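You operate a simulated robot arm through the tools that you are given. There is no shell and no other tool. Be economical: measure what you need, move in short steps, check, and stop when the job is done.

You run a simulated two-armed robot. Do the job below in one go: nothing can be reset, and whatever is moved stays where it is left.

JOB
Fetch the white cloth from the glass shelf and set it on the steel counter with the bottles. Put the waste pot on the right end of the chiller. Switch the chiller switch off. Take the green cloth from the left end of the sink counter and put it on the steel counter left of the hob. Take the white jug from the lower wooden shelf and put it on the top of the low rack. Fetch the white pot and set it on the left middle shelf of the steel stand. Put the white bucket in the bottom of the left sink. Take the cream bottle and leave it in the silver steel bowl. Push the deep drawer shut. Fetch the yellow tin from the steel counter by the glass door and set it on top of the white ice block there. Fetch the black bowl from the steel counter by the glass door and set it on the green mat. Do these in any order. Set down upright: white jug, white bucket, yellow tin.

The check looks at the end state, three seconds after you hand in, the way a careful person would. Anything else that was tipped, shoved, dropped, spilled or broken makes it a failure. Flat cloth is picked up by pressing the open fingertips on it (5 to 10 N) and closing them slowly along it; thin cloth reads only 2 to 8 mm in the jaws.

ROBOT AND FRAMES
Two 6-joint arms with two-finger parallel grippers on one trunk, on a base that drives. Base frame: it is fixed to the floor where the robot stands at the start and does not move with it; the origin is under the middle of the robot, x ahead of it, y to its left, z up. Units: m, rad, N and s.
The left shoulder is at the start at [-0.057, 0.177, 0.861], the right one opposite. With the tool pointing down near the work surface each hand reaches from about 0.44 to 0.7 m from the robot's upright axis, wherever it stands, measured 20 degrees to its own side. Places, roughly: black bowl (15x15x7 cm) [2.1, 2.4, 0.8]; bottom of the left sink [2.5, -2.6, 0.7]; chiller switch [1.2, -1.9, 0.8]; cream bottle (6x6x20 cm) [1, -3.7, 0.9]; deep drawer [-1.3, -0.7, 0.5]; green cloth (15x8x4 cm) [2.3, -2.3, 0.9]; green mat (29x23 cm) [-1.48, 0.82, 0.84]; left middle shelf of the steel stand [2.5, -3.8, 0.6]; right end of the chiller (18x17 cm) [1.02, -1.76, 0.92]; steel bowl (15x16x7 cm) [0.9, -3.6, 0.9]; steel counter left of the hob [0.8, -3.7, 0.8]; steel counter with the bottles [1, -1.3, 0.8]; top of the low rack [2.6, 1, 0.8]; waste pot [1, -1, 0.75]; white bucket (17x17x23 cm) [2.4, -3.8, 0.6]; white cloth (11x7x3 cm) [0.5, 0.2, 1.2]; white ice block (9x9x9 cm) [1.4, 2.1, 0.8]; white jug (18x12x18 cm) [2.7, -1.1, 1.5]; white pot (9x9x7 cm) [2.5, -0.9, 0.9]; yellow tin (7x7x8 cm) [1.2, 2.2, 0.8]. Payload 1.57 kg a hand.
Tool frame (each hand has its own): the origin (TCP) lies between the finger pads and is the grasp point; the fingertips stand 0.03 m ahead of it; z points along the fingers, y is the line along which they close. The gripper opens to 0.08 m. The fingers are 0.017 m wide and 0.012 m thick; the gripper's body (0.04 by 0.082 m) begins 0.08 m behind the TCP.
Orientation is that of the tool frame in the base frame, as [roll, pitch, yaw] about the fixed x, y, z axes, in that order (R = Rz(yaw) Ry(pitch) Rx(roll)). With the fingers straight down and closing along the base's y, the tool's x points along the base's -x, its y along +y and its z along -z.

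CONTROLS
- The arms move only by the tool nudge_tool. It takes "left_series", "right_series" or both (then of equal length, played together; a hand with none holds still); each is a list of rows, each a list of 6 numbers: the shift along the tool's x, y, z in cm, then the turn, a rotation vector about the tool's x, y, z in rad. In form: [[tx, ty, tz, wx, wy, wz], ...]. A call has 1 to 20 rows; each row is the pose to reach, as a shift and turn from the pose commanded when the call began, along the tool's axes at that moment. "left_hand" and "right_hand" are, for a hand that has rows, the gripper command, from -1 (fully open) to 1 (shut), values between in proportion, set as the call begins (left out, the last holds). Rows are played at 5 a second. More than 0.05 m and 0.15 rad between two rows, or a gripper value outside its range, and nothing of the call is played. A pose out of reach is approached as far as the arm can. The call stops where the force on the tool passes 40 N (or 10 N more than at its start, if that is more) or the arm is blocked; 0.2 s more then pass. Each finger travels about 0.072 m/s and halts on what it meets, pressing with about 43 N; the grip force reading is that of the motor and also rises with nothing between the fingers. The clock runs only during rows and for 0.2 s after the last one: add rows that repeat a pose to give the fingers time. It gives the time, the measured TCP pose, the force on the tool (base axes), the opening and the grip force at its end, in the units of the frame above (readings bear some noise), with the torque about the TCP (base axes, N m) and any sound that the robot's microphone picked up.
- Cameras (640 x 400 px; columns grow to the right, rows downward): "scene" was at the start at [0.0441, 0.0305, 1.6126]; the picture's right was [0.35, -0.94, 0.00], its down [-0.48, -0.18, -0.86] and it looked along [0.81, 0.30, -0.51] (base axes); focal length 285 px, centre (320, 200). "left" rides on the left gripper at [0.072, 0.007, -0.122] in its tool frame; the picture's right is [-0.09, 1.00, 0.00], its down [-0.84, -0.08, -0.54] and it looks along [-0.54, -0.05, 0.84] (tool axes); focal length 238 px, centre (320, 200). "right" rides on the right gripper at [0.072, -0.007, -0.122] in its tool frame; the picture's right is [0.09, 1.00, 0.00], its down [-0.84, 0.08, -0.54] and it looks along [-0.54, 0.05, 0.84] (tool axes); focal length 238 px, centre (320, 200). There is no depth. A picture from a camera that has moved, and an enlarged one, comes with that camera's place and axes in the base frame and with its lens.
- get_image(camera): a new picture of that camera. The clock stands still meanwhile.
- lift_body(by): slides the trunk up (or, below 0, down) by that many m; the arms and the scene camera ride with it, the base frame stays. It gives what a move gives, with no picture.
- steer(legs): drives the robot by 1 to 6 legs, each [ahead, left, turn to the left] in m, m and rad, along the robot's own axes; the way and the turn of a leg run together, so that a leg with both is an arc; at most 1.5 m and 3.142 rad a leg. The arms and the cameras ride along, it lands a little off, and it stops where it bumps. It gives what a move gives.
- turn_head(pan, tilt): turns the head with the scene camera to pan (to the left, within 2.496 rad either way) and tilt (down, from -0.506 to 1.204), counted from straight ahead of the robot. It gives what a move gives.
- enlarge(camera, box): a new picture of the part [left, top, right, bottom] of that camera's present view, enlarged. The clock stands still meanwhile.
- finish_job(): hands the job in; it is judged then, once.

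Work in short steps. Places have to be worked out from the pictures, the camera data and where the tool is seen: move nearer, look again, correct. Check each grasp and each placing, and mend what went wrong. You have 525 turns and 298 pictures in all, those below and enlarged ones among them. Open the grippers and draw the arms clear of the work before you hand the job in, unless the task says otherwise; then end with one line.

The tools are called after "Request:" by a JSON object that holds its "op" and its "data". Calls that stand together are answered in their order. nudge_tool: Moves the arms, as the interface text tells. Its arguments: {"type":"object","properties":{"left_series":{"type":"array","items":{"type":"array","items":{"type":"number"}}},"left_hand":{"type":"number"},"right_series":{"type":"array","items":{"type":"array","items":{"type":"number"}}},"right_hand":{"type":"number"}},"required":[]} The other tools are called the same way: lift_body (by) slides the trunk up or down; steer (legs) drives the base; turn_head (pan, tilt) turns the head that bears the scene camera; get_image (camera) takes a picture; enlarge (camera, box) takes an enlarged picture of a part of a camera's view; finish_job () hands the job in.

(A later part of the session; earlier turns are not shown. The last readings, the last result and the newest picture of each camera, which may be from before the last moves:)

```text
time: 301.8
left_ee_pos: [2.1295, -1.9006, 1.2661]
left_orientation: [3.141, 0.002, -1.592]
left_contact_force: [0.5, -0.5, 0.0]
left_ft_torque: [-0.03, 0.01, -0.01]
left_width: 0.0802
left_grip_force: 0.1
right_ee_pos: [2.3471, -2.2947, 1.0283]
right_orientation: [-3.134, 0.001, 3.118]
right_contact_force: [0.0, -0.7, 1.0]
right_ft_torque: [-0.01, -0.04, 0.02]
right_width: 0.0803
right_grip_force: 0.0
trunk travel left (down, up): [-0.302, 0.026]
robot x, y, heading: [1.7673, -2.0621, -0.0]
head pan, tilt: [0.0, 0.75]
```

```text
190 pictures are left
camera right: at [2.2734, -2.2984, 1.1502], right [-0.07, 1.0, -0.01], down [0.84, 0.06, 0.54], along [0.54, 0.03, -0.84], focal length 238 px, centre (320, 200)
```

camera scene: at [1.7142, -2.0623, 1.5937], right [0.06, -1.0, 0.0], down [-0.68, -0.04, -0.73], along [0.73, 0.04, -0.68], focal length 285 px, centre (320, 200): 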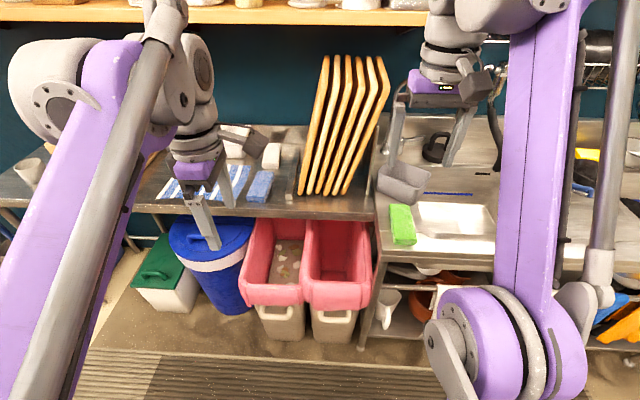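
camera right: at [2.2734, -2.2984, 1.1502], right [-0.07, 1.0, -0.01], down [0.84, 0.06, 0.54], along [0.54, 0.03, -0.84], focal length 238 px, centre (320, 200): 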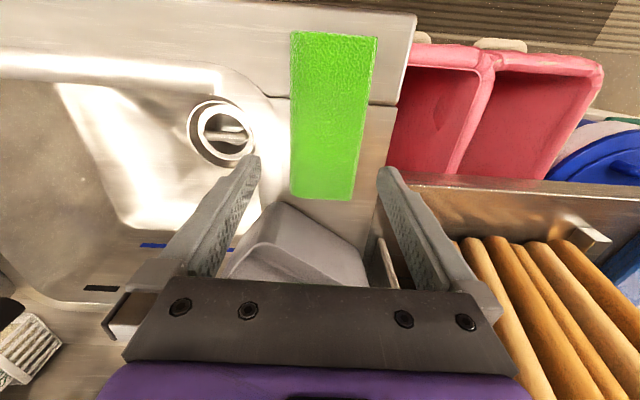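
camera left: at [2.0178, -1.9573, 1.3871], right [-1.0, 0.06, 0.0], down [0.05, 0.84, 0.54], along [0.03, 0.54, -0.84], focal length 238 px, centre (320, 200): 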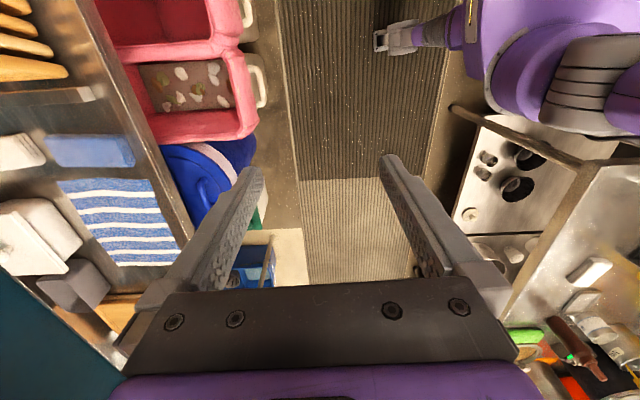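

Cloth centre y≈-2.288, width ~7.5 cm – tight. I correct 6 mm and the yaw, lower just above it and look.

Request:
{"op": "nudge_tool", "data": {"right_series": [[0, 0.65, 2.5, 0, 0, -0.024], [0, 0.65, 5, 0, 0, -0.024], [0, 0.65, 7.5, 0, 0, -0.024], [0, 0.65, 7.5, 0, 0, -0.024]]}}

Request:
{"op": "get_image", "data": {"camera": "right"}}

Request:
{"op": "turn_head", "data": {"pan": -0.3, "tilt": 0.75}}

Request:
{"op": "enlarge", "data": {"camera": "scene", "box": [200, 120, 440, 270]}}

```text
time: 302.8
left_ee_pos: [2.1293, -1.9019, 1.2661]
left_orientation: [3.14, 0.002, -1.591]
left_contact_force: [0.2, -0.3, 0.2]
left_ft_torque: [-0.04, 0.03, 0.0]
left_width: 0.08
left_grip_force: 0.0
right_ee_pos: [2.3465, -2.2895, 0.9527]
right_orientation: [-3.133, 0.001, -3.139]
right_contact_force: [-0.2, -1.1, -0.2]
right_ft_torque: [0.01, -0.01, -0.03]
right_width: 0.08
right_grip_force: 0.1
trunk travel left (down, up): [-0.302, 0.026]
robot x, y, heading: [1.7714, -2.0606, -0.002]
head pan, tilt: [0.0, 0.75]
```

```text
189 pictures are left
camera right: at [2.2731, -2.2964, 1.0749], right [-0.09, 1.0, -0.01], down [0.84, 0.08, 0.54], along [0.54, 0.04, -0.84], focal length 238 px, centre (320, 200)
```

right: 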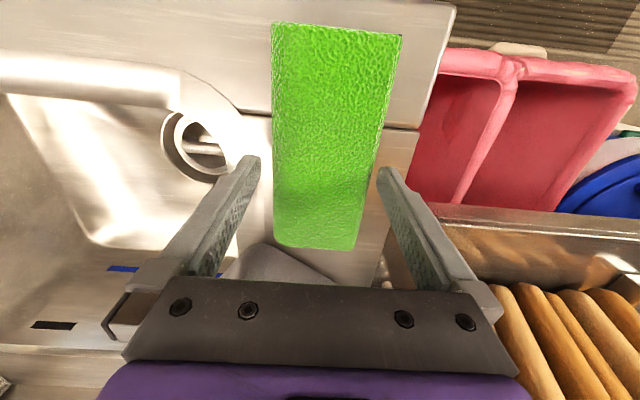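

```text
time: 303.6
left_ee_pos: [2.1292, -1.9008, 1.2668]
left_orientation: [3.14, 0.001, -1.591]
left_contact_force: [-1.0, 0.0, 0.1]
left_ft_torque: [0.0, 0.0, 0.02]
left_width: 0.0801
left_grip_force: 0.1
right_ee_pos: [2.3459, -2.2897, 0.9521]
right_orientation: [-3.133, -0.001, -3.14]
right_contact_force: [0.4, 1.4, -0.4]
right_ft_torque: [-0.01, 0.01, 0.0]
right_width: 0.0801
right_grip_force: 0.0
trunk travel left (down, up): [-0.302, 0.026]
robot x, y, heading: [1.7694, -2.066, -0.002]
head pan, tilt: [-0.3, 0.75]
```

```text
2.67 times, centred on (320, 195) of scene
camera zoom: at [1.8091, -2.0863, 1.5937], right [-0.3, -0.96, 0.0], down [-0.65, 0.2, -0.73], along [0.7, -0.22, -0.68], focal length 760 px, centre (320, 213)
```

zoom: 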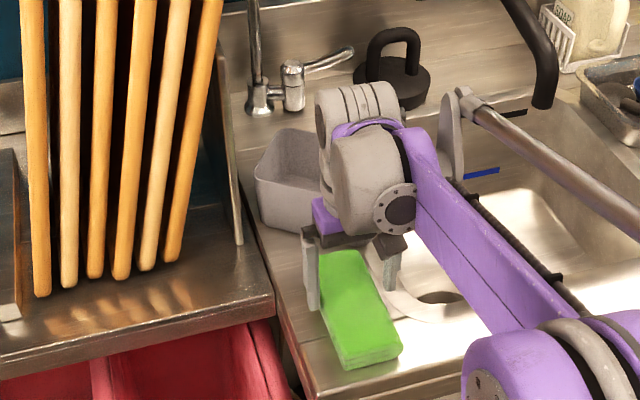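

It fits between the fingertips. Lower alongside, watching force.

Request:
{"op": "nudge_tool", "data": {"right_series": [[0, 0.15, 1.5, 0, 0, 0], [0, 0.15, 3, 0, 0, 0], [0, 0.15, 4, 0, 0, 0], [0, 0.15, 4.8, 0, 0, 0]]}}

Request:
{"op": "get_image", "data": {"camera": "right"}}

```text
time: 304.2
left_ee_pos: [2.1272, -1.9005, 1.2669]
left_orientation: [3.14, 0.003, -1.591]
left_contact_force: [-0.1, -0.3, -0.4]
left_ft_torque: [-0.04, 0.0, 0.01]
left_width: 0.08
left_grip_force: 0.1
right_ee_pos: [2.3446, -2.286, 0.9298]
right_orientation: [-3.137, 0.0, -3.141]
right_contact_force: [-1.7, 0.0, 18.9]
right_ft_torque: [0.87, 0.14, 0.06]
right_width: 0.0797
right_grip_force: 0.0
trunk travel left (down, up): [-0.302, 0.026]
robot x, y, heading: [1.7687, -2.0556, 0.001]
head pan, tilt: [-0.3, 0.75]
stopped in row 3 (right hand): the force on the tool passed its limit at 51 N (the readings are from after the stop); the commanded pose is now the measured one
```

```text
187 pictures are left
camera right: at [2.2721, -2.2933, 1.052], right [-0.09, 1.0, -0.01], down [0.84, 0.08, 0.54], along [0.54, 0.05, -0.84], focal length 238 px, centre (320, 200)
```

right: 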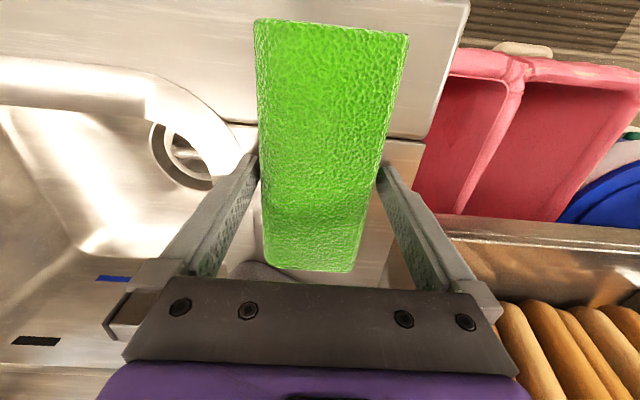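

The cloth is just as wide as the opening (a finger is on its top). I try the advised way: light press, then close in stages.

Request:
{"op": "nudge_tool", "data": {"right_hand": -0.7, "right_series": [[0, 0, -0.1, 0, 0, 0], [0, 0, -0.1, 0, 0, 0]]}}

Request:
{"op": "nudge_tool", "data": {"right_hand": -0.3, "right_series": [[0, 0, 0, 0, 0, 0], [0, 0, 0, 0, 0, 0]]}}

Request:
{"op": "get_image", "data": {"camera": "right"}}

```text
time: 304.8
left_ee_pos: [2.1277, -1.9003, 1.2666]
left_orientation: [3.14, 0.001, -1.59]
left_contact_force: [0.0, 0.1, 0.4]
left_ft_torque: [-0.01, 0.0, -0.03]
left_width: 0.0797
left_grip_force: 0.1
right_ee_pos: [2.345, -2.2849, 0.9296]
right_orientation: [-3.136, 0.002, -3.137]
right_contact_force: [-1.3, 9.5, 14.7]
right_ft_torque: [0.96, 0.07, 0.15]
right_width: 0.0763
right_grip_force: 4.8
trunk travel left (down, up): [-0.302, 0.026]
robot x, y, heading: [1.7702, -2.0605, -0.006]
head pan, tilt: [-0.3, 0.75]
```

```text
time: 305.4
left_ee_pos: [2.1271, -1.9, 1.2676]
left_orientation: [3.141, -0.001, -1.59]
left_contact_force: [0.6, 0.7, 0.3]
left_ft_torque: [0.01, 0.0, 0.02]
left_width: 0.0801
left_grip_force: 0.1
right_ee_pos: [2.3462, -2.2851, 0.93]
right_orientation: [-3.134, 0.004, -3.138]
right_contact_force: [-1.2, 12.9, 15.2]
right_ft_torque: [1.01, 0.02, 0.0]
right_width: 0.069
right_grip_force: 43.0
trunk travel left (down, up): [-0.302, 0.026]
robot x, y, heading: [1.7689, -2.0612, 0.003]
head pan, tilt: [-0.3, 0.75]
```

```text
186 pictures are left
camera right: at [2.2724, -2.2917, 1.052], right [-0.09, 1.0, -0.01], down [0.84, 0.08, 0.54], along [0.54, 0.05, -0.84], focal length 238 px, centre (320, 200)
```

right: 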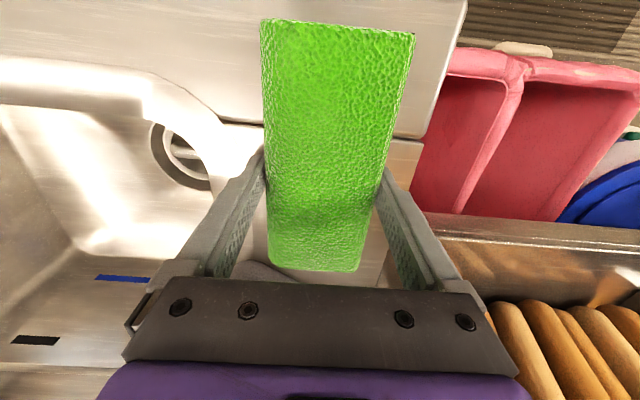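

Jaws stopped at 6.9 cm with full grip force: the cloth is between the fingers. Full squeeze and test lift.

Request:
{"op": "nudge_tool", "data": {"right_hand": 1, "right_series": [[0, 0, 0, 0, 0, 0], [0, 0, 0, 0, 0, 0], [0, 0, -1, 0, 0, 0], [0, 0, -3, 0, 0, 0], [0, 0, -5, 0, 0, 0]]}}

Request:
{"op": "get_image", "data": {"camera": "right"}}

Request:
{"op": "enlarge", "data": {"camera": "scene", "box": [200, 120, 440, 270]}}

```text
time: 306.6
left_ee_pos: [2.1285, -1.9025, 1.267]
left_orientation: [3.139, 0.001, -1.59]
left_contact_force: [-1.5, 0.3, -0.4]
left_ft_torque: [0.02, 0.0, -0.01]
left_width: 0.08
left_grip_force: 0.0
right_ee_pos: [2.3476, -2.2879, 0.9785]
right_orientation: [-3.136, 0.0, -3.141]
right_contact_force: [0.3, 0.1, -1.2]
right_ft_torque: [-0.02, -0.01, -0.02]
right_width: 0.0688
right_grip_force: 42.8
trunk travel left (down, up): [-0.302, 0.026]
robot x, y, heading: [1.7684, -2.0634, 0.001]
head pan, tilt: [-0.3, 0.75]
```

```text
185 pictures are left
camera right: at [2.2742, -2.2944, 1.1001], right [-0.09, 1.0, -0.01], down [0.84, 0.08, 0.54], along [0.54, 0.05, -0.84], focal length 238 px, centre (320, 200)
```

right: 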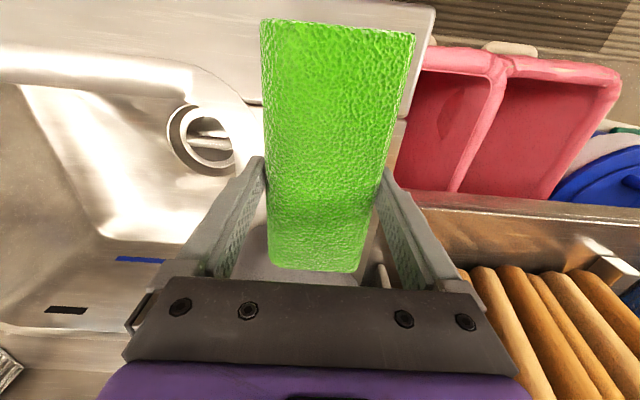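

```text
2.67 times, centred on (320, 195) of scene
camera zoom: at [1.8092, -2.0867, 1.5937], right [-0.3, -0.96, 0.0], down [-0.65, 0.2, -0.73], along [0.7, -0.22, -0.68], focal length 760 px, centre (320, 213)
```

zoom: 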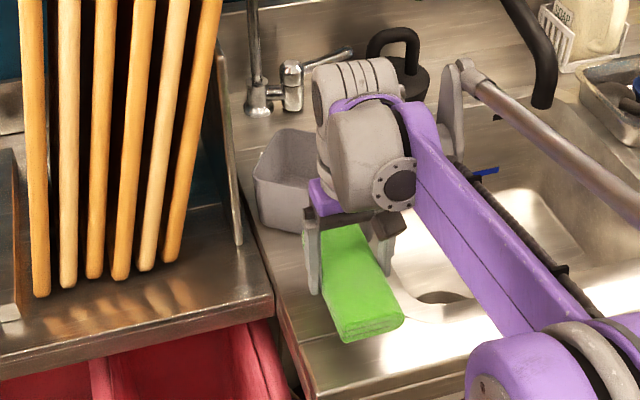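

Green cloth held. Raise and retract it, turn round and drive along to the counter left of the hob.

Request:
{"op": "nudge_tool", "data": {"right_series": [[0, 0, -4, 0, 0, 0], [0, 0, -8, 0, 0, 0], [0, 0, -12, 0, 0, 0], [0, 0, -16, 0, 0, 0], [2, 0, -20, 0, 0, 0], [6, 0, -22, 0, 0, 0], [10, 0, -23, 0, 0, 0], [14, 0, -24, 0, 0, 0], [16, 0, -25, 0, 0, 0]]}}

Request:
{"op": "steer", "data": {"legs": [[-0.1, 0, 0], [0, 0, 3.14], [0, 1.3, 0]]}}

Request:
{"op": "turn_head", "data": {"pan": 0.2, "tilt": 0.7}}

Request:
{"op": "get_image", "data": {"camera": "scene"}}

```text
time: 308.6
left_ee_pos: [2.1292, -1.9023, 1.2658]
left_orientation: [3.14, 0.001, -1.591]
left_contact_force: [-0.9, -0.5, 0.1]
left_ft_torque: [0.03, -0.01, 0.0]
left_width: 0.0799
left_grip_force: 0.1
right_ee_pos: [2.1871, -2.2844, 1.2263]
right_orientation: [-3.136, 0.0, -3.141]
right_contact_force: [-0.9, -0.4, -0.1]
right_ft_torque: [-0.02, -0.01, -0.05]
right_width: 0.0689
right_grip_force: 42.7
trunk travel left (down, up): [-0.302, 0.026]
robot x, y, heading: [1.7694, -2.0644, 0.002]
head pan, tilt: [-0.3, 0.75]
```

```text
time: 328.2
left_ee_pos: [1.2972, -3.5103, 1.266]
left_orientation: [3.14, 0.003, 1.54]
left_contact_force: [0.5, -0.2, 0.2]
left_ft_torque: [-0.03, 0.01, 0.01]
left_width: 0.08
left_grip_force: 0.0
right_ee_pos: [1.2422, -3.1257, 1.2271]
right_orientation: [-3.136, 0.001, -0.006]
right_contact_force: [0.1, 0.5, -1.0]
right_ft_torque: [0.02, 0.01, 0.01]
right_width: 0.0689
right_grip_force: 42.5
trunk travel left (down, up): [-0.302, 0.026]
robot x, y, heading: [1.656, -3.3542, 3.132]
head pan, tilt: [-0.3, 0.75]
```

```text
time: 329.2
left_ee_pos: [1.2967, -3.511, 1.2675]
left_orientation: [3.141, 0.002, 1.543]
left_contact_force: [0.2, 0.7, 0.5]
left_ft_torque: [0.0, 0.02, 0.01]
left_width: 0.08
left_grip_force: 0.1
right_ee_pos: [1.2413, -3.1261, 1.228]
right_orientation: [-3.136, 0.002, -0.007]
right_contact_force: [0.0, -0.1, -1.7]
right_ft_torque: [0.0, -0.01, 0.0]
right_width: 0.0686
right_grip_force: 43.2
trunk travel left (down, up): [-0.302, 0.026]
robot x, y, heading: [1.6579, -3.3563, 3.134]
head pan, tilt: [0.201, 0.7]
```

```text
183 pictures are left
camera scene: at [1.6173, -3.3715, 1.598], right [-0.19, 0.98, 0.0], down [0.63, 0.12, -0.76], along [-0.75, -0.15, -0.64], focal length 285 px, centre (320, 200)
```

scene: 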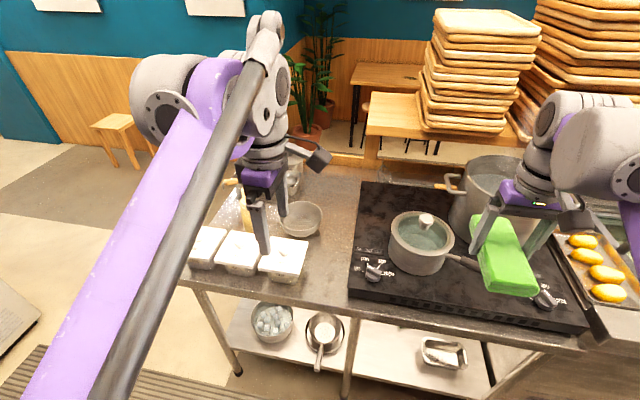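

The counter holds three white tubs, the steel bowl and the cream bottle. I move the left hand aside for a clear view.

Request:
{"op": "nudge_tool", "data": {"left_series": [[-4, 0, 0, 0, 0, 0], [-8, 0, -1, 0, 0, 0], [-12, 0, -2, 0, 0, 0], [-16, 2, -3, 0, 0, 0], [-20, 5, -3, 0, 0, 0]]}}

Request:
{"op": "steer", "data": {"legs": [[0, 0.15, 0]]}}

Request:
{"op": "turn_head", "data": {"pan": 0.1, "tilt": 0.75}}

Request:
{"op": "get_image", "data": {"camera": "scene"}}

Request:
{"op": "get_image", "data": {"camera": "left"}}

Request:
{"op": "get_image", "data": {"camera": "right"}}

```text
time: 330.4
left_ee_pos: [1.3397, -3.7135, 1.2948]
left_orientation: [3.141, 0.003, 1.54]
left_contact_force: [0.9, -0.2, 1.1]
left_ft_torque: [0.0, 0.04, 0.0]
left_width: 0.08
left_grip_force: 0.0
right_ee_pos: [1.2421, -3.1264, 1.2278]
right_orientation: [-3.134, 0.0, -0.007]
right_contact_force: [0.2, -0.2, -0.5]
right_ft_torque: [0.02, 0.01, -0.01]
right_width: 0.0688
right_grip_force: 43.0
trunk travel left (down, up): [-0.302, 0.026]
robot x, y, heading: [1.6577, -3.3523, 3.13]
head pan, tilt: [0.201, 0.7]
```

```text
time: 332.3
left_ee_pos: [1.3408, -3.8599, 1.2955]
left_orientation: [3.141, 0.001, 1.546]
left_contact_force: [-0.4, -0.1, -0.6]
left_ft_torque: [0.03, -0.01, -0.01]
left_width: 0.0801
left_grip_force: 0.0
right_ee_pos: [1.2405, -3.2777, 1.2278]
right_orientation: [-3.134, 0.0, -0.003]
right_contact_force: [-0.8, 0.4, -1.0]
right_ft_torque: [-0.02, -0.01, 0.0]
right_width: 0.069
right_grip_force: 42.8
trunk travel left (down, up): [-0.302, 0.026]
robot x, y, heading: [1.6554, -3.5035, 3.137]
head pan, tilt: [0.201, 0.7]
```

```text
time: 333.0
left_ee_pos: [1.3397, -3.8613, 1.2967]
left_orientation: [3.14, 0.001, 1.548]
left_contact_force: [-0.7, -0.4, -0.9]
left_ft_torque: [-0.02, 0.0, 0.01]
left_width: 0.0797
left_grip_force: 0.1
right_ee_pos: [1.2395, -3.277, 1.2267]
right_orientation: [-3.136, 0.0, -0.001]
right_contact_force: [0.9, -0.2, -1.1]
right_ft_torque: [-0.01, -0.01, -0.02]
right_width: 0.069
right_grip_force: 43.7
trunk travel left (down, up): [-0.302, 0.026]
robot x, y, heading: [1.6527, -3.5015, 3.139]
head pan, tilt: [0.099, 0.75]
```

```text
182 pictures are left
camera scene: at [1.6174, -3.5116, 1.5937], right [-0.1, 1.0, 0.0], down [0.68, 0.07, -0.73], along [-0.73, -0.07, -0.68], focal length 285 px, centre (320, 200)
```

scene: 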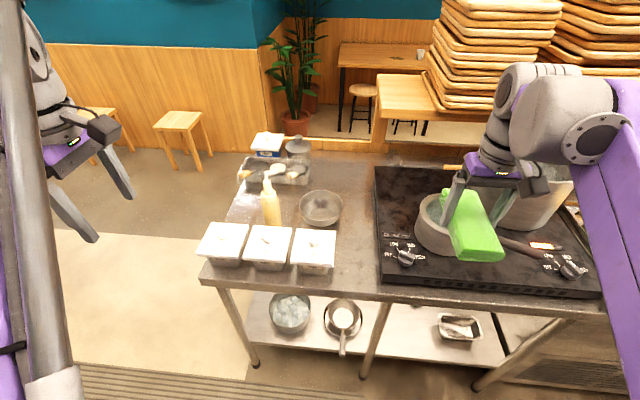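

```text
181 pictures are left
camera left: at [1.3492, -3.7902, 1.4175], right [0.99, -0.12, 0.0], down [-0.1, -0.83, 0.54], along [-0.06, -0.54, -0.84], focal length 238 px, centre (320, 200)
```

left: 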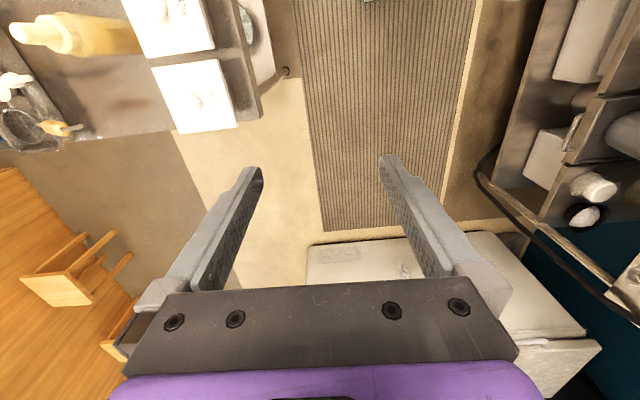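

```text
180 pictures are left
camera right: at [1.3103, -3.2724, 1.3492], right [0.09, -1.0, -0.01], down [-0.84, -0.08, 0.54], along [-0.54, -0.04, -0.84], focal length 238 px, centre (320, 200)
```

right: 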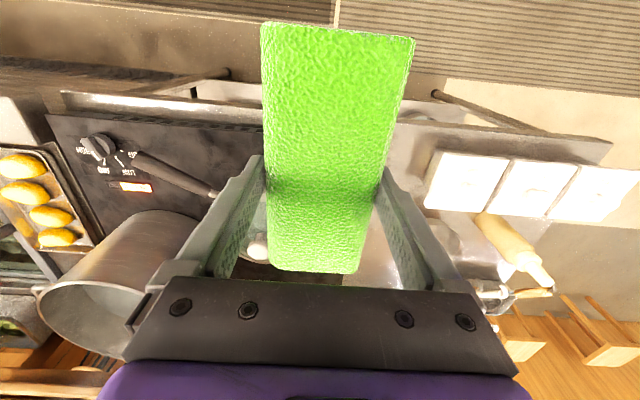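

There's a free strip between tubs/bowl and hob (y -3.52..-3.37). I bring the cloth over (1.06,-3.447) and lower partly.

Request:
{"op": "nudge_tool", "data": {"right_series": [[-2.5, 2.5, 0, 0, 0, 0], [-5, 5, 0, 0, 0, 0], [-7.5, 7.5, 0, 0, 0, 0], [-10, 10, 0, 0, 0, 0], [-12.5, 12.5, 0, 0, 0, 0], [-15, 15, 0, 0, 0, 0], [-17.5, 17.1, 1, 0, 0, 0], [-17.8, 17.1, 5, 0, 0, 0], [-17.8, 17.1, 9, 0, 0, 0], [-17.8, 17.1, 13, 0, 0, 0], [-17.8, 17.1, 17, 0, 0, 0], [-17.8, 17.1, 20, 0, 0, 0], [-17.8, 17.1, 20, 0, 0, 0]]}}

Request:
{"op": "get_image", "data": {"camera": "right"}}

Request:
{"op": "get_image", "data": {"camera": "scene"}}

```text
time: 335.8
left_ee_pos: [1.3411, -3.8611, 1.297]
left_orientation: [3.137, 0.002, 1.547]
left_contact_force: [-0.1, 0.1, 0.6]
left_ft_torque: [0.01, 0.01, -0.01]
left_width: 0.0799
left_grip_force: 0.0
right_ee_pos: [1.0599, -3.4473, 1.0302]
right_orientation: [-3.135, 0.0, -0.002]
right_contact_force: [0.0, -0.8, -0.7]
right_ft_torque: [0.05, 0.0, -0.03]
right_width: 0.0685
right_grip_force: 43.0
right hand out of reach, approached as far as the arm can: row 6, 7, 8
trunk travel left (down, up): [-0.302, 0.026]
robot x, y, heading: [1.6552, -3.5004, 3.136]
head pan, tilt: [0.099, 0.75]
```

```text
179 pictures are left
camera right: at [1.1313, -3.4424, 1.1502], right [0.09, -1.0, -0.01], down [-0.84, -0.08, 0.54], along [-0.54, -0.04, -0.84], focal length 238 px, centre (320, 200)
```

right: 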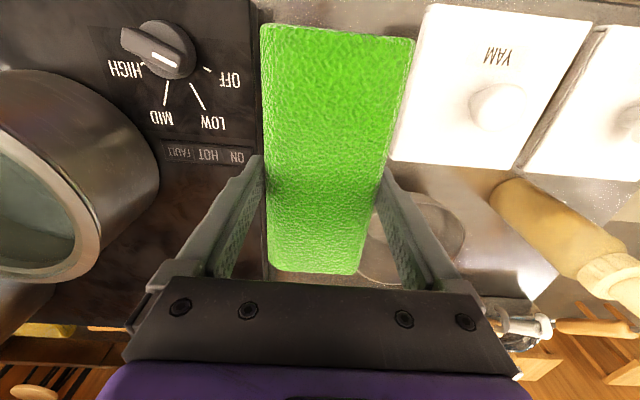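

```text
178 pictures are left
camera scene: at [1.6174, -3.5113, 1.5938], right [-0.1, 1.0, 0.0], down [0.68, 0.07, -0.73], along [-0.73, -0.07, -0.68], focal length 285 px, centre (320, 200)
```

scene: 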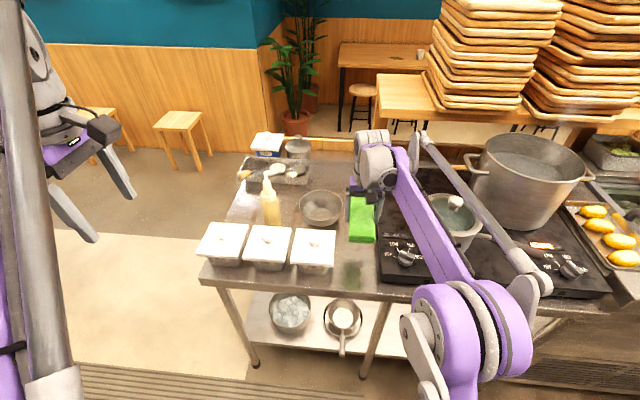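

Centred in the strip. Lower to contact.

Request:
{"op": "nudge_tool", "data": {"right_series": [[0, 0, 3, 0, 0, 0], [0, 0, 6, 0, 0, 0], [0, 0, 8, 0, 0, 0], [0, 0, 9, 0, 0, 0], [0, 0, 10, 0, 0, 0], [0, 0, 11, 0, 0, 0]]}}

Request:
{"op": "nudge_tool", "data": {"right_series": [[0, 0, 0.5, 0, 0, 0], [0, 0, 1, 0, 0, 0], [0, 0, 1.5, 0, 0, 0]]}}

Request:
{"op": "get_image", "data": {"camera": "right"}}

```text
time: 337.2
left_ee_pos: [1.3404, -3.861, 1.2984]
left_orientation: [3.139, 0.001, 1.546]
left_contact_force: [1.2, -0.3, 0.7]
left_ft_torque: [0.0, -0.01, 0.01]
left_width: 0.0796
left_grip_force: 0.0
right_ee_pos: [1.0614, -3.4465, 0.9167]
right_orientation: [-3.133, 0.0, -0.002]
right_contact_force: [0.3, -0.2, -0.8]
right_ft_torque: [0.01, 0.05, 0.0]
right_width: 0.0687
right_grip_force: 42.9
trunk travel left (down, up): [-0.302, 0.026]
robot x, y, heading: [1.656, -3.5053, 3.136]
head pan, tilt: [0.099, 0.75]
```

```text
time: 338.0
left_ee_pos: [1.3396, -3.8613, 1.2957]
left_orientation: [3.139, 0.002, 1.547]
left_contact_force: [0.1, -0.1, 1.2]
left_ft_torque: [-0.01, 0.0, -0.02]
left_width: 0.0799
left_grip_force: 0.0
right_ee_pos: [1.061, -3.4459, 0.9022]
right_orientation: [-3.134, 0.0, -0.001]
right_contact_force: [-1.0, 0.3, -0.3]
right_ft_torque: [-0.03, 0.05, -0.03]
right_width: 0.0686
right_grip_force: 43.4
trunk travel left (down, up): [-0.302, 0.026]
robot x, y, heading: [1.657, -3.5033, 3.139]
head pan, tilt: [0.099, 0.75]
```

```text
177 pictures are left
camera right: at [1.1319, -3.4411, 1.0237], right [0.09, -1.0, -0.01], down [-0.84, -0.08, 0.54], along [-0.54, -0.04, -0.84], focal length 238 px, centre (320, 200)
```

right: 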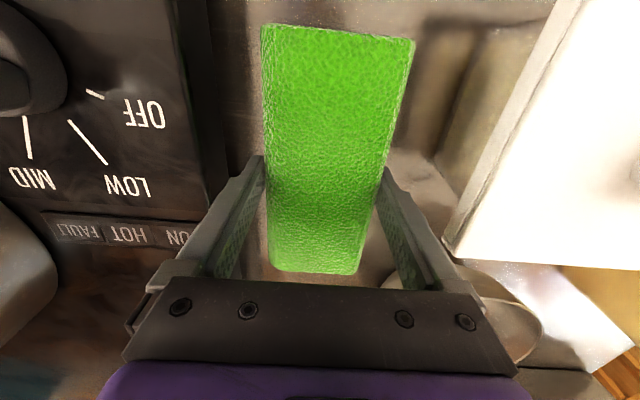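

Still no contact; continue down in small steps.

Request:
{"op": "nudge_tool", "data": {"right_series": [[0, 0, 0.6, 0, 0, 0], [0, 0, 1.2, 0, 0, 0], [0, 0, 1.8, 0, 0, 0], [0, 0, 2.4, 0, 0, 0], [0, 0, 3, 0, 0, 0]]}}

Request:
{"op": "nudge_tool", "data": {"right_series": [[0, 0, 0.5, 0, 0, 0], [0, 0, 1, 0, 0, 0]]}}

```text
time: 339.1
left_ee_pos: [1.3425, -3.8609, 1.2989]
left_orientation: [-3.14, 0.001, 1.544]
left_contact_force: [0.4, -0.6, -0.5]
left_ft_torque: [0.01, 0.02, -0.01]
left_width: 0.0802
left_grip_force: 0.1
right_ee_pos: [1.0617, -3.446, 0.8803]
right_orientation: [-3.138, 0.005, -0.002]
right_contact_force: [-1.2, 2.1, 30.7]
right_ft_torque: [-1.2, -0.18, 0.06]
right_width: 0.0687
right_grip_force: 43.1
trunk travel left (down, up): [-0.302, 0.026]
robot x, y, heading: [1.6582, -3.5024, 3.136]
head pan, tilt: [0.099, 0.75]
stopped in row 5 (right hand): the force on the tool passed its limit at 50 N (the readings are from after the stop); the commanded pose is now the measured one
```

```text
time: 339.4
left_ee_pos: [1.341, -3.8619, 1.2972]
left_orientation: [-3.139, 0.003, 1.547]
left_contact_force: [0.4, -0.5, -0.7]
left_ft_torque: [0.01, 0.0, -0.04]
left_width: 0.0803
left_grip_force: 0.0
right_ee_pos: [1.061, -3.4458, 0.8799]
right_orientation: [-3.138, 0.004, -0.001]
right_contact_force: [-0.4, 2.1, 26.9]
right_ft_torque: [-1.04, -0.23, 0.07]
right_width: 0.0687
right_grip_force: 42.8
trunk travel left (down, up): [-0.302, 0.026]
robot x, y, heading: [1.653, -3.502, 3.14]
head pan, tilt: [0.099, 0.75]
stopped in row 1 (right hand): the force on the tool passed its limit at 49 N (the readings are from after the stop); the commanded pose is now the measured one
```

Contact with the counter at TCP 0.880. Ease, open and rise.

Request:
{"op": "nudge_tool", "data": {"right_hand": -1, "right_series": [[0, 0, -0.3, 0, 0, 0], [0, 0, -0.3, 0, 0, 0], [0, 0, -0.3, 0, 0, 0]]}}

Request:
{"op": "nudge_tool", "data": {"right_series": [[0, 0, -2, 0, 0, 0], [0, 0, -6, 0, 0, 0], [0, 0, -10, 0, 0, 0], [0, 0, -14, 0, 0, 0], [0, 0, -18, 0, 0, 0]]}}

Request:
{"op": "get_image", "data": {"camera": "right"}}

```text
time: 340.2
left_ee_pos: [1.3402, -3.8607, 1.2958]
left_orientation: [3.14, 0.003, 1.546]
left_contact_force: [-0.1, -0.7, 0.0]
left_ft_torque: [0.01, 0.01, -0.01]
left_width: 0.08
left_grip_force: 0.1
right_ee_pos: [1.0583, -3.4467, 0.8795]
right_orientation: [-3.138, 0.004, -0.001]
right_contact_force: [-0.1, 0.5, -0.5]
right_ft_torque: [-0.03, 0.0, 0.02]
right_width: 0.0799
right_grip_force: 0.1
trunk travel left (down, up): [-0.302, 0.026]
robot x, y, heading: [1.6572, -3.4993, 3.142]
head pan, tilt: [0.099, 0.75]
```

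```text
time: 341.4
left_ee_pos: [1.3404, -3.8608, 1.2978]
left_orientation: [3.141, 0.002, 1.546]
left_contact_force: [0.2, -0.6, 0.6]
left_ft_torque: [0.0, 0.0, -0.03]
left_width: 0.0801
left_grip_force: 0.0
right_ee_pos: [1.0616, -3.4465, 1.0613]
right_orientation: [-3.138, 0.002, -0.002]
right_contact_force: [-0.4, -0.8, 0.6]
right_ft_torque: [0.02, 0.0, 0.0]
right_width: 0.0799
right_grip_force: 0.0
trunk travel left (down, up): [-0.302, 0.026]
robot x, y, heading: [1.6587, -3.5003, 3.139]
head pan, tilt: [0.099, 0.75]
```

```text
176 pictures are left
camera right: at [1.1331, -3.4403, 1.1829], right [0.09, -1.0, 0.0], down [-0.83, -0.08, 0.55], along [-0.54, -0.05, -0.84], focal length 238 px, centre (320, 200)
```

right: 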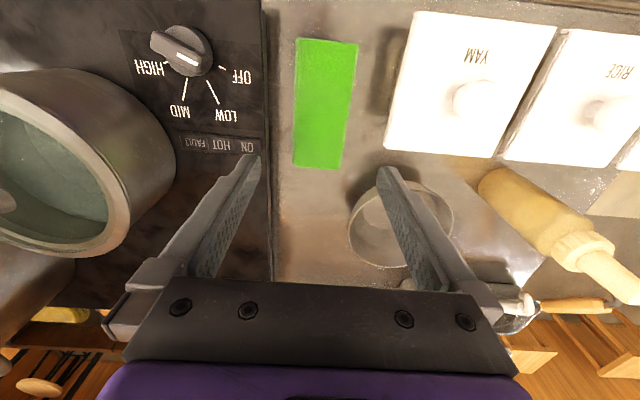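

Green cloth in place. Next the cream bottle and the steel bowl: enlarge both views.

Request:
{"op": "enlarge", "data": {"camera": "scene", "box": [200, 140, 400, 265]}}

Request:
{"op": "enlarge", "data": {"camera": "right", "box": [320, 120, 640, 320]}}

```text
3.20 times, centred on (300, 202) of scene
camera zoom: at [1.6174, -3.5113, 1.5937], right [-0.1, 1.0, 0.0], down [0.68, 0.07, -0.73], along [-0.73, -0.07, -0.68], focal length 912 px, centre (384, 192)
```

zoom: 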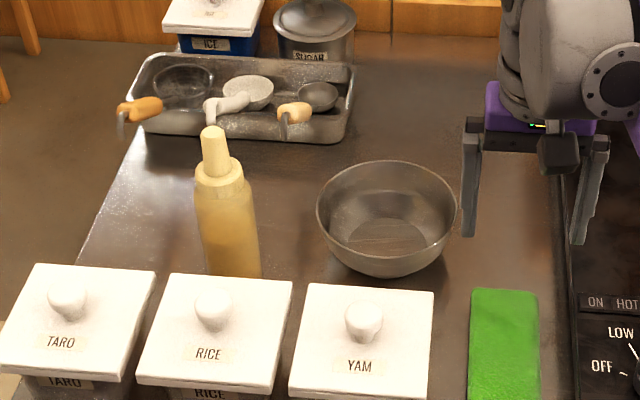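

```text
2.00 times, centred on (480, 220) of right
camera zoom: at [1.1331, -3.4403, 1.1829], right [0.09, -1.0, 0.0], down [-0.83, -0.08, 0.55], along [-0.54, -0.05, -0.84], focal length 477 px, centre (0, 160)
```

zoom: 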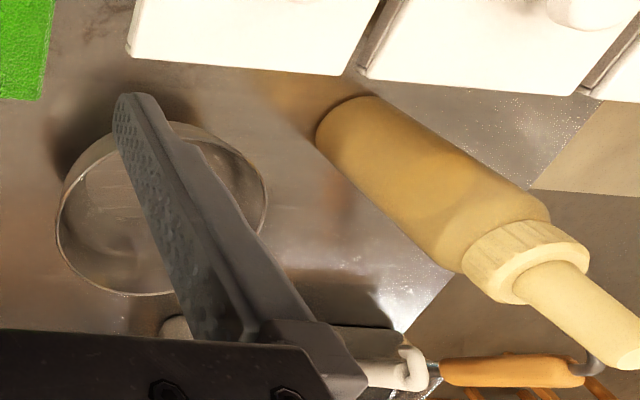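

Bottle axis at (0.977,-3.735), tip z≈1.055; bowl centre (0.925,-3.575). I retract the right hand and drive 10 cm nearer; the left hand will take the bottle.

Request:
{"op": "nudge_tool", "data": {"right_series": [[2, 0, -4, 0, 0, 0], [4, 0, -8, 0, 0, 0], [7, 0, -12, 0, 0, 0], [11, 0, -15, 0, 0, 0], [14, 0, -18, 0, 0, 0], [17, 0, -21, 0, 0, 0], [21, 0, -24, 0, 0, 0], [25, 0, -26, 0, 0, 0]]}}

Request:
{"op": "steer", "data": {"legs": [[0.1, 0.03, 0]]}}

```text
time: 343.2
left_ee_pos: [1.3402, -3.8615, 1.2973]
left_orientation: [3.141, 0.003, 1.546]
left_contact_force: [0.6, -0.3, -0.3]
left_ft_torque: [0.0, 0.02, 0.03]
left_width: 0.0801
left_grip_force: 0.1
right_ee_pos: [1.3107, -3.4488, 1.3195]
right_orientation: [-3.137, 0.005, -0.001]
right_contact_force: [-0.7, -1.1, 0.0]
right_ft_torque: [-0.02, 0.01, -0.02]
right_width: 0.08
right_grip_force: 0.1
trunk travel left (down, up): [-0.302, 0.026]
robot x, y, heading: [1.6542, -3.5035, 3.137]
head pan, tilt: [0.099, 0.75]
```

```text
time: 344.4
left_ee_pos: [1.2434, -3.8909, 1.2972]
left_orientation: [-3.141, 0.003, 1.546]
left_contact_force: [-0.1, 0.5, 0.1]
left_ft_torque: [0.01, 0.0, 0.0]
left_width: 0.08
left_grip_force: 0.1
right_ee_pos: [1.2123, -3.4782, 1.3188]
right_orientation: [-3.139, 0.005, -0.003]
right_contact_force: [0.3, 0.1, -0.5]
right_ft_torque: [0.0, 0.01, 0.0]
right_width: 0.0802
right_grip_force: 0.0
trunk travel left (down, up): [-0.302, 0.026]
robot x, y, heading: [1.5582, -3.5333, 3.14]
head pan, tilt: [0.099, 0.75]
```

Bring the left hand over the bottle at z≈1.17.

Request:
{"op": "nudge_tool", "data": {"left_hand": -1, "left_series": [[1.9, -3.4, 0.6, 0, 0, 0], [3.7, -6.8, 1.5, 0, 0, 0], [5.6, -10.1, 3, 0, 0, 0], [7.5, -13.5, 5, 0, 0, 0], [9.3, -16.9, 7, 0, 0, 0], [11.2, -20.3, 9, 0, 0, 0], [13, -23.6, 11, 0, 0, 0], [14.9, -27, 12.7, 0, 0, 0], [14.9, -27, 12.7, 0, 0, 0]]}}

Request:
{"op": "get_image", "data": {"camera": "left"}}

Request:
{"op": "turn_head", "data": {"pan": 0.2, "tilt": 0.85}}

Request:
{"op": "get_image", "data": {"camera": "scene"}}

```text
time: 346.4
left_ee_pos: [0.9777, -3.7353, 1.1698]
left_orientation: [3.14, 0.002, 1.545]
left_contact_force: [0.5, -0.3, -0.2]
left_ft_torque: [-0.04, 0.02, -0.04]
left_width: 0.0802
left_grip_force: 0.1
right_ee_pos: [1.2128, -3.4788, 1.3184]
right_orientation: [-3.137, 0.006, -0.001]
right_contact_force: [0.5, -0.3, -0.6]
right_ft_torque: [0.03, -0.02, 0.02]
right_width: 0.0798
right_grip_force: 0.0
trunk travel left (down, up): [-0.302, 0.026]
robot x, y, heading: [1.5589, -3.5343, 3.136]
head pan, tilt: [0.099, 0.75]
```

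```text
173 pictures are left
camera left: at [0.9868, -3.6641, 1.2904], right [0.99, -0.12, 0.0], down [-0.1, -0.83, 0.54], along [-0.06, -0.54, -0.84], focal length 238 px, centre (320, 200)
```

left: 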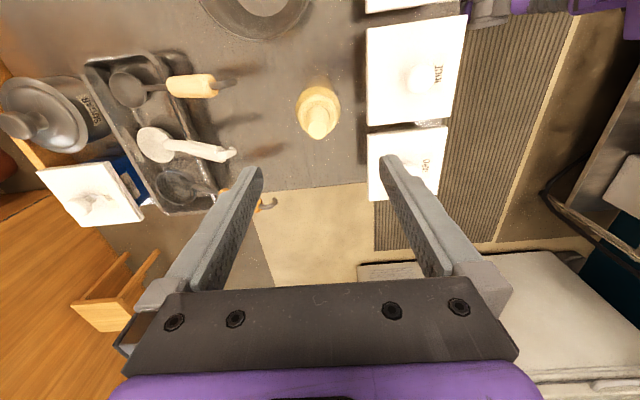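

```text
time: 347.0
left_ee_pos: [0.9769, -3.7359, 1.1687]
left_orientation: [3.14, 0.003, 1.545]
left_contact_force: [-0.4, -0.1, -0.2]
left_ft_torque: [0.01, 0.0, -0.01]
left_width: 0.08
left_grip_force: 0.1
right_ee_pos: [1.2118, -3.4796, 1.3186]
right_orientation: [-3.138, 0.003, -0.002]
right_contact_force: [-0.3, -1.4, -0.2]
right_ft_torque: [0.01, 0.05, -0.02]
right_width: 0.08
right_grip_force: 0.1
trunk travel left (down, up): [-0.302, 0.026]
robot x, y, heading: [1.5578, -3.5318, 3.133]
head pan, tilt: [0.201, 0.85]
```

```text
172 pictures are left
camera scene: at [1.5254, -3.548, 1.5857], right [-0.2, 0.98, 0.0], down [0.74, 0.15, -0.66], along [-0.65, -0.13, -0.75], focal length 285 px, centre (320, 200)
```

scene: 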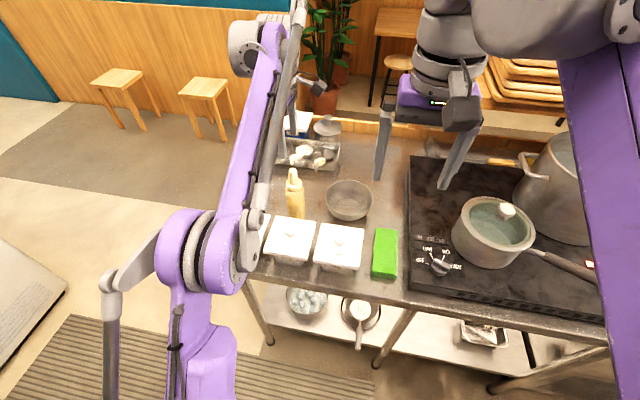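

Bottle tip is exactly under the tool axis. Go down to z≈0.98 and close.

Request:
{"op": "nudge_tool", "data": {"left_series": [[0, 0, 4, 0, 0, 0], [0, 0, 8, 0, 0, 0], [0, 0, 12, 0, 0, 0], [0, 0, 15, 0, 0, 0], [0, 0, 17, 0, 0, 0], [0, 0, 18.6, 0, 0, 0], [0, 0, 18.6, 0, 0, 0]]}}

Request:
{"op": "get_image", "data": {"camera": "left"}}

Request:
{"op": "nudge_tool", "data": {"left_hand": 1, "left_series": [[0, 0, 0, 0, 0, 0], [0, 0, 0, 0, 0, 0], [0, 0, 0, 0, 0, 0], [0, 0, 0, 0, 0, 0]]}}

Request:
{"op": "get_image", "data": {"camera": "left"}}

```text
time: 348.6
left_ee_pos: [0.9763, -3.7355, 0.9832]
left_orientation: [3.14, 0.001, 1.547]
left_contact_force: [0.2, -0.1, 0.5]
left_ft_torque: [-0.01, 0.03, -0.02]
left_width: 0.0803
left_grip_force: 0.1
right_ee_pos: [1.2117, -3.4793, 1.3186]
right_orientation: [-3.139, 0.004, -0.002]
right_contact_force: [0.0, 0.9, -0.3]
right_ft_torque: [0.01, 0.01, 0.0]
right_width: 0.0798
right_grip_force: 0.0
trunk travel left (down, up): [-0.302, 0.026]
robot x, y, heading: [1.5591, -3.531, 3.141]
head pan, tilt: [0.201, 0.85]
```

```text
171 pictures are left
camera left: at [0.9846, -3.6648, 1.1042], right [0.99, -0.12, 0.0], down [-0.1, -0.83, 0.54], along [-0.06, -0.54, -0.84], focal length 238 px, centre (320, 200)
```

left: 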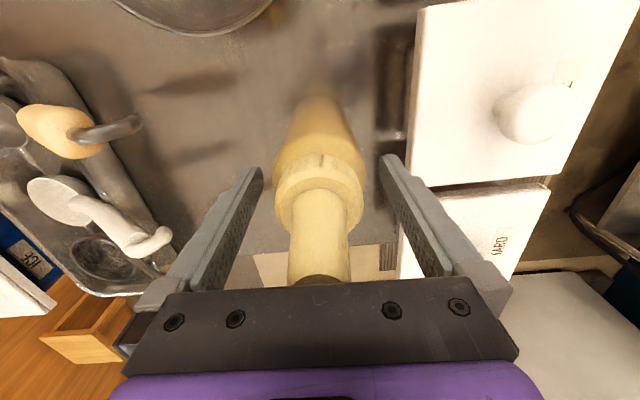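

```text
time: 349.6
left_ee_pos: [0.974, -3.7355, 0.984]
left_orientation: [3.14, 0.002, 1.547]
left_contact_force: [-0.6, 0.7, 0.2]
left_ft_torque: [-0.01, 0.09, 0.02]
left_width: 0.0568
left_grip_force: 43.0
right_ee_pos: [1.2114, -3.4793, 1.3188]
right_orientation: [-3.138, 0.002, -0.002]
right_contact_force: [0.0, 0.4, -0.7]
right_ft_torque: [0.02, 0.01, 0.01]
right_width: 0.08
right_grip_force: 0.0
trunk travel left (down, up): [-0.302, 0.026]
robot x, y, heading: [1.5555, -3.5299, 3.137]
head pan, tilt: [0.201, 0.85]
```

```text
170 pictures are left
camera left: at [0.9845, -3.6648, 1.1043], right [0.99, -0.12, 0.0], down [-0.1, -0.83, 0.54], along [-0.06, -0.54, -0.84], focal length 238 px, centre (320, 200)
```

left: 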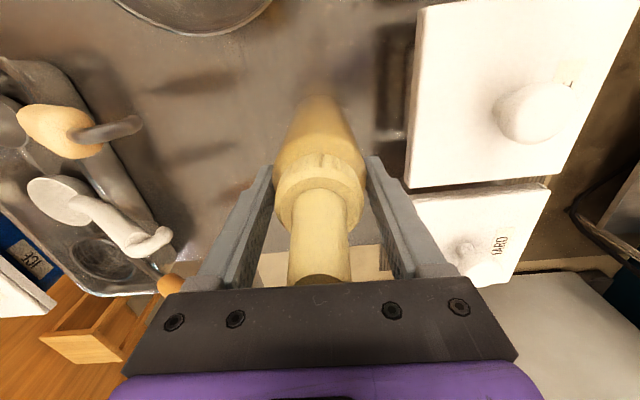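

Gripped at the body (5.7 cm). Lift 11 cm and carry over the bowl.

Request:
{"op": "nudge_tool", "data": {"left_series": [[0, 0, -3, 0, 0, 0], [0, 0, -7, 0, 0, 0], [0, 0, -11, 0, 0, 0], [3, -1, -12, 0, 0, 0], [7, -2.4, -12, 0, 0, 0], [11, -3.7, -12, 0, 0, 0], [15.9, -5.4, -12, 0, 0, 0], [15.9, -5.4, -12, 0, 0, 0]]}}

Request:
{"op": "get_image", "data": {"camera": "left"}}

Request:
{"op": "enlarge", "data": {"camera": "scene", "box": [240, 100, 440, 225]}}

```text
refused: row 7 steps farther than a row can; nothing moved
```

```text
169 pictures are left
camera left: at [0.9845, -3.6648, 1.1043], right [0.99, -0.12, 0.0], down [-0.1, -0.83, 0.54], along [-0.06, -0.54, -0.84], focal length 238 px, centre (320, 200)
```

left: 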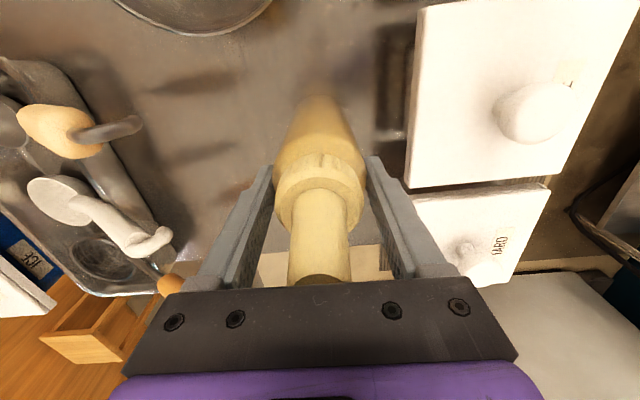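

```text
3.20 times, centred on (340, 162) of scene
camera zoom: at [1.5252, -3.5481, 1.5857], right [-0.2, 0.98, 0.0], down [0.74, 0.15, -0.66], along [-0.65, -0.13, -0.75], focal length 912 px, centre (256, 320)
```

zoom: 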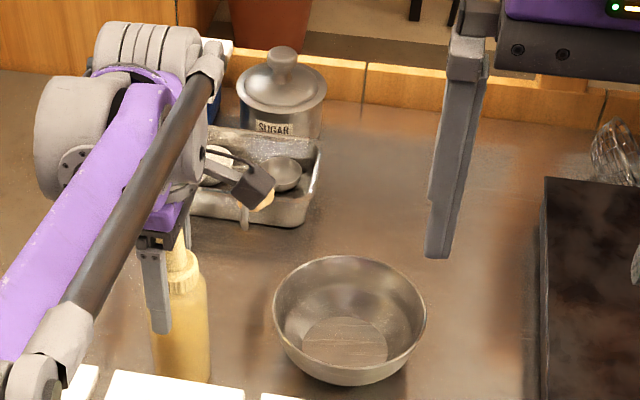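

Same with finer steps, moving the right hand a bit aside too.

Request:
{"op": "nudge_tool", "data": {"left_series": [[0, 0, -3, 0, 0, 0], [0, 0, -7, 0, 0, 0], [0, 0, -11, 0, 0, 0], [2.5, -1, -12, 0, 0, 0], [6, -2.3, -12, 0, 0, 0], [9.5, -3.6, -12, 0, 0, 0], [12.8, -4.8, -12, 0, 0, 0], [15.9, -5.9, -12, 0, 0, 0], [15.9, -5.9, -12, 0, 0, 0]], "right_series": [[0, -2, 0, 0, 0, 0], [0, -5, 0, 0, 0, 0], [0, -8, 0, 0, 0, 0], [0, -10, 0, 0, 0, 0], [0, -10, 0, 0, 0, 0], [0, -10, 0, 0, 0, 0], [0, -10, 0, 0, 0, 0], [0, -10, 0, 0, 0, 0], [0, -10, 0, 0, 0, 0]]}}

Request:
{"op": "get_image", "data": {"camera": "left"}}

Request:
{"op": "enlarge", "data": {"camera": "scene", "box": [240, 100, 440, 225]}}

```text
time: 351.6
left_ee_pos: [0.9295, -3.5783, 1.0999]
left_orientation: [3.139, 0.002, 1.547]
left_contact_force: [-0.9, -0.3, -2.3]
left_ft_torque: [0.01, -0.03, -0.01]
left_width: 0.0564
left_grip_force: 43.1
left hand out of reach, approached as far as the arm can: row 8, 9
right_ee_pos: [1.2116, -3.3783, 1.3209]
right_orientation: [-3.137, 0.004, -0.003]
right_contact_force: [0.2, 0.2, 0.0]
right_ft_torque: [0.01, 0.02, 0.01]
right_width: 0.0799
right_grip_force: 0.1
trunk travel left (down, up): [-0.302, 0.026]
robot x, y, heading: [1.5571, -3.5344, 3.139]
head pan, tilt: [0.201, 0.85]
```

```text
167 pictures are left
camera left: at [0.9393, -3.5065, 1.2213], right [0.99, -0.12, 0.0], down [-0.1, -0.83, 0.54], along [-0.06, -0.54, -0.84], focal length 238 px, centre (320, 200)
```

left: 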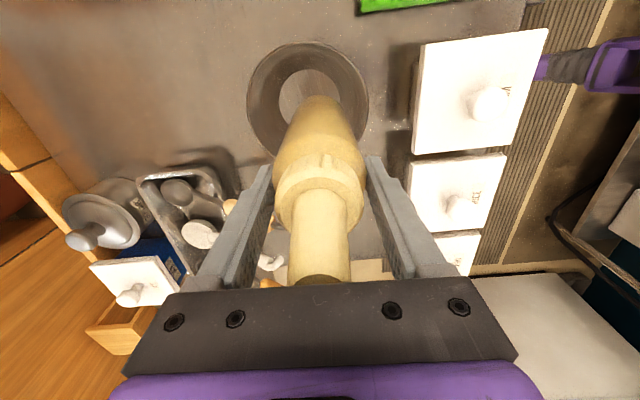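

```text
3.20 times, centred on (340, 162) of scene
camera zoom: at [1.5254, -3.5486, 1.5857], right [-0.2, 0.98, 0.0], down [0.74, 0.15, -0.66], along [-0.65, -0.13, -0.75], focal length 912 px, centre (256, 320)
```

zoom: 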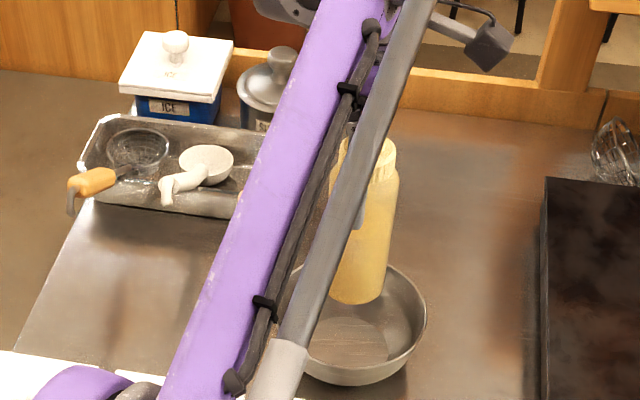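

Bottle hangs over the bowl centre within 1 cm. Correct and lower.

Request:
{"op": "nudge_tool", "data": {"left_series": [[0.7, -0.2, 3, 0, 0, 0], [0.7, -0.3, 6, 0, 0, 0], [0.7, -0.5, 8.5, 0, 0, 0], [0.7, -0.5, 9.5, 0, 0, 0], [0.7, -0.5, 9.5, 0, 0, 0]]}}

Request:
{"op": "get_image", "data": {"camera": "left"}}

Request:
{"op": "enlarge", "data": {"camera": "scene", "box": [240, 100, 440, 225]}}

```text
time: 352.8
left_ee_pos: [0.9252, -3.5709, 1.0054]
left_orientation: [3.139, 0.002, 1.547]
left_contact_force: [0.5, 1.0, -3.4]
left_ft_torque: [0.0, -0.02, -0.03]
left_width: 0.0563
left_grip_force: 42.7
right_ee_pos: [1.2112, -3.3783, 1.32]
right_orientation: [-3.139, 0.004, -0.001]
right_contact_force: [-0.4, -0.4, -0.2]
right_ft_torque: [-0.01, 0.01, 0.0]
right_width: 0.0799
right_grip_force: 0.1
trunk travel left (down, up): [-0.302, 0.026]
robot x, y, heading: [1.5544, -3.5302, 3.138]
head pan, tilt: [0.201, 0.85]
```

```text
165 pictures are left
camera left: at [0.9337, -3.4994, 1.1256], right [0.99, -0.12, 0.0], down [-0.1, -0.83, 0.54], along [-0.06, -0.54, -0.84], focal length 238 px, centre (320, 200)
```

left: 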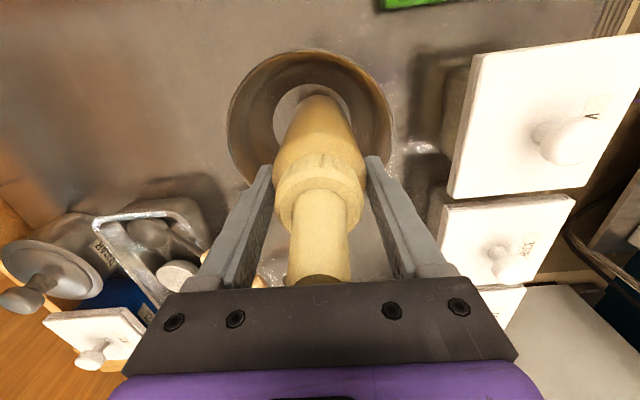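

```text
3.20 times, centred on (340, 162) of scene
camera zoom: at [1.5251, -3.548, 1.5857], right [-0.2, 0.98, 0.0], down [0.74, 0.15, -0.66], along [-0.65, -0.13, -0.75], focal length 912 px, centre (256, 320)
```

zoom: 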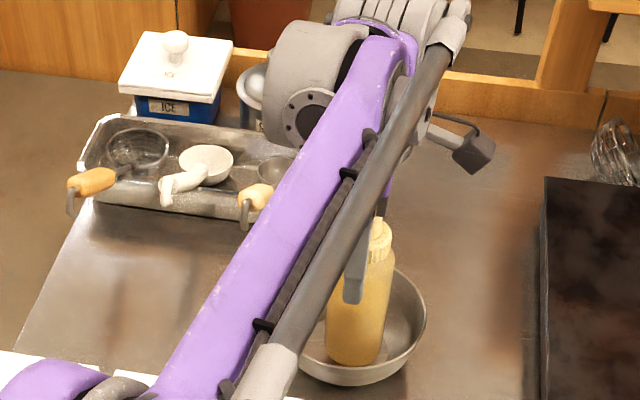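

Inside the bowl. Lower the last bit gently.

Request:
{"op": "nudge_tool", "data": {"left_series": [[0, 0, 0.4, 0, 0, 0], [0, 0, 0.8, 0, 0, 0], [0, 0, 1.1, 0, 0, 0], [0, 0, 1.4, 0, 0, 0]]}}

Request:
{"op": "nudge_tool", "data": {"left_series": [[0, 0, 0.3, 0, 0, 0], [0, 0, 0.6, 0, 0, 0]]}}

```text
time: 353.8
left_ee_pos: [0.9235, -3.5706, 0.9897]
left_orientation: [3.14, 0.002, 1.546]
left_contact_force: [-0.1, -0.2, -2.4]
left_ft_torque: [0.0, -0.04, -0.01]
left_width: 0.0566
left_grip_force: 42.4
right_ee_pos: [1.2098, -3.3775, 1.3195]
right_orientation: [-3.136, 0.003, -0.004]
right_contact_force: [0.7, -0.6, -0.8]
right_ft_torque: [0.0, 0.0, 0.0]
right_width: 0.0799
right_grip_force: 0.0
trunk travel left (down, up): [-0.302, 0.026]
robot x, y, heading: [1.5563, -3.5318, 3.14]
head pan, tilt: [0.201, 0.85]
```

```text
time: 354.4
left_ee_pos: [0.9244, -3.57, 0.9879]
left_orientation: [-3.138, 0.002, 1.547]
left_contact_force: [-6.6, -0.9, 29.3]
left_ft_torque: [0.06, 0.61, 0.04]
left_width: 0.0566
left_grip_force: 43.1
right_ee_pos: [1.2126, -3.3795, 1.3207]
right_orientation: [-3.138, 0.006, -0.002]
right_contact_force: [0.4, -0.2, 0.2]
right_ft_torque: [-0.04, 0.01, -0.01]
right_width: 0.0799
right_grip_force: 0.1
trunk travel left (down, up): [-0.302, 0.026]
robot x, y, heading: [1.5562, -3.5331, 3.14]
head pan, tilt: [0.201, 0.85]
```

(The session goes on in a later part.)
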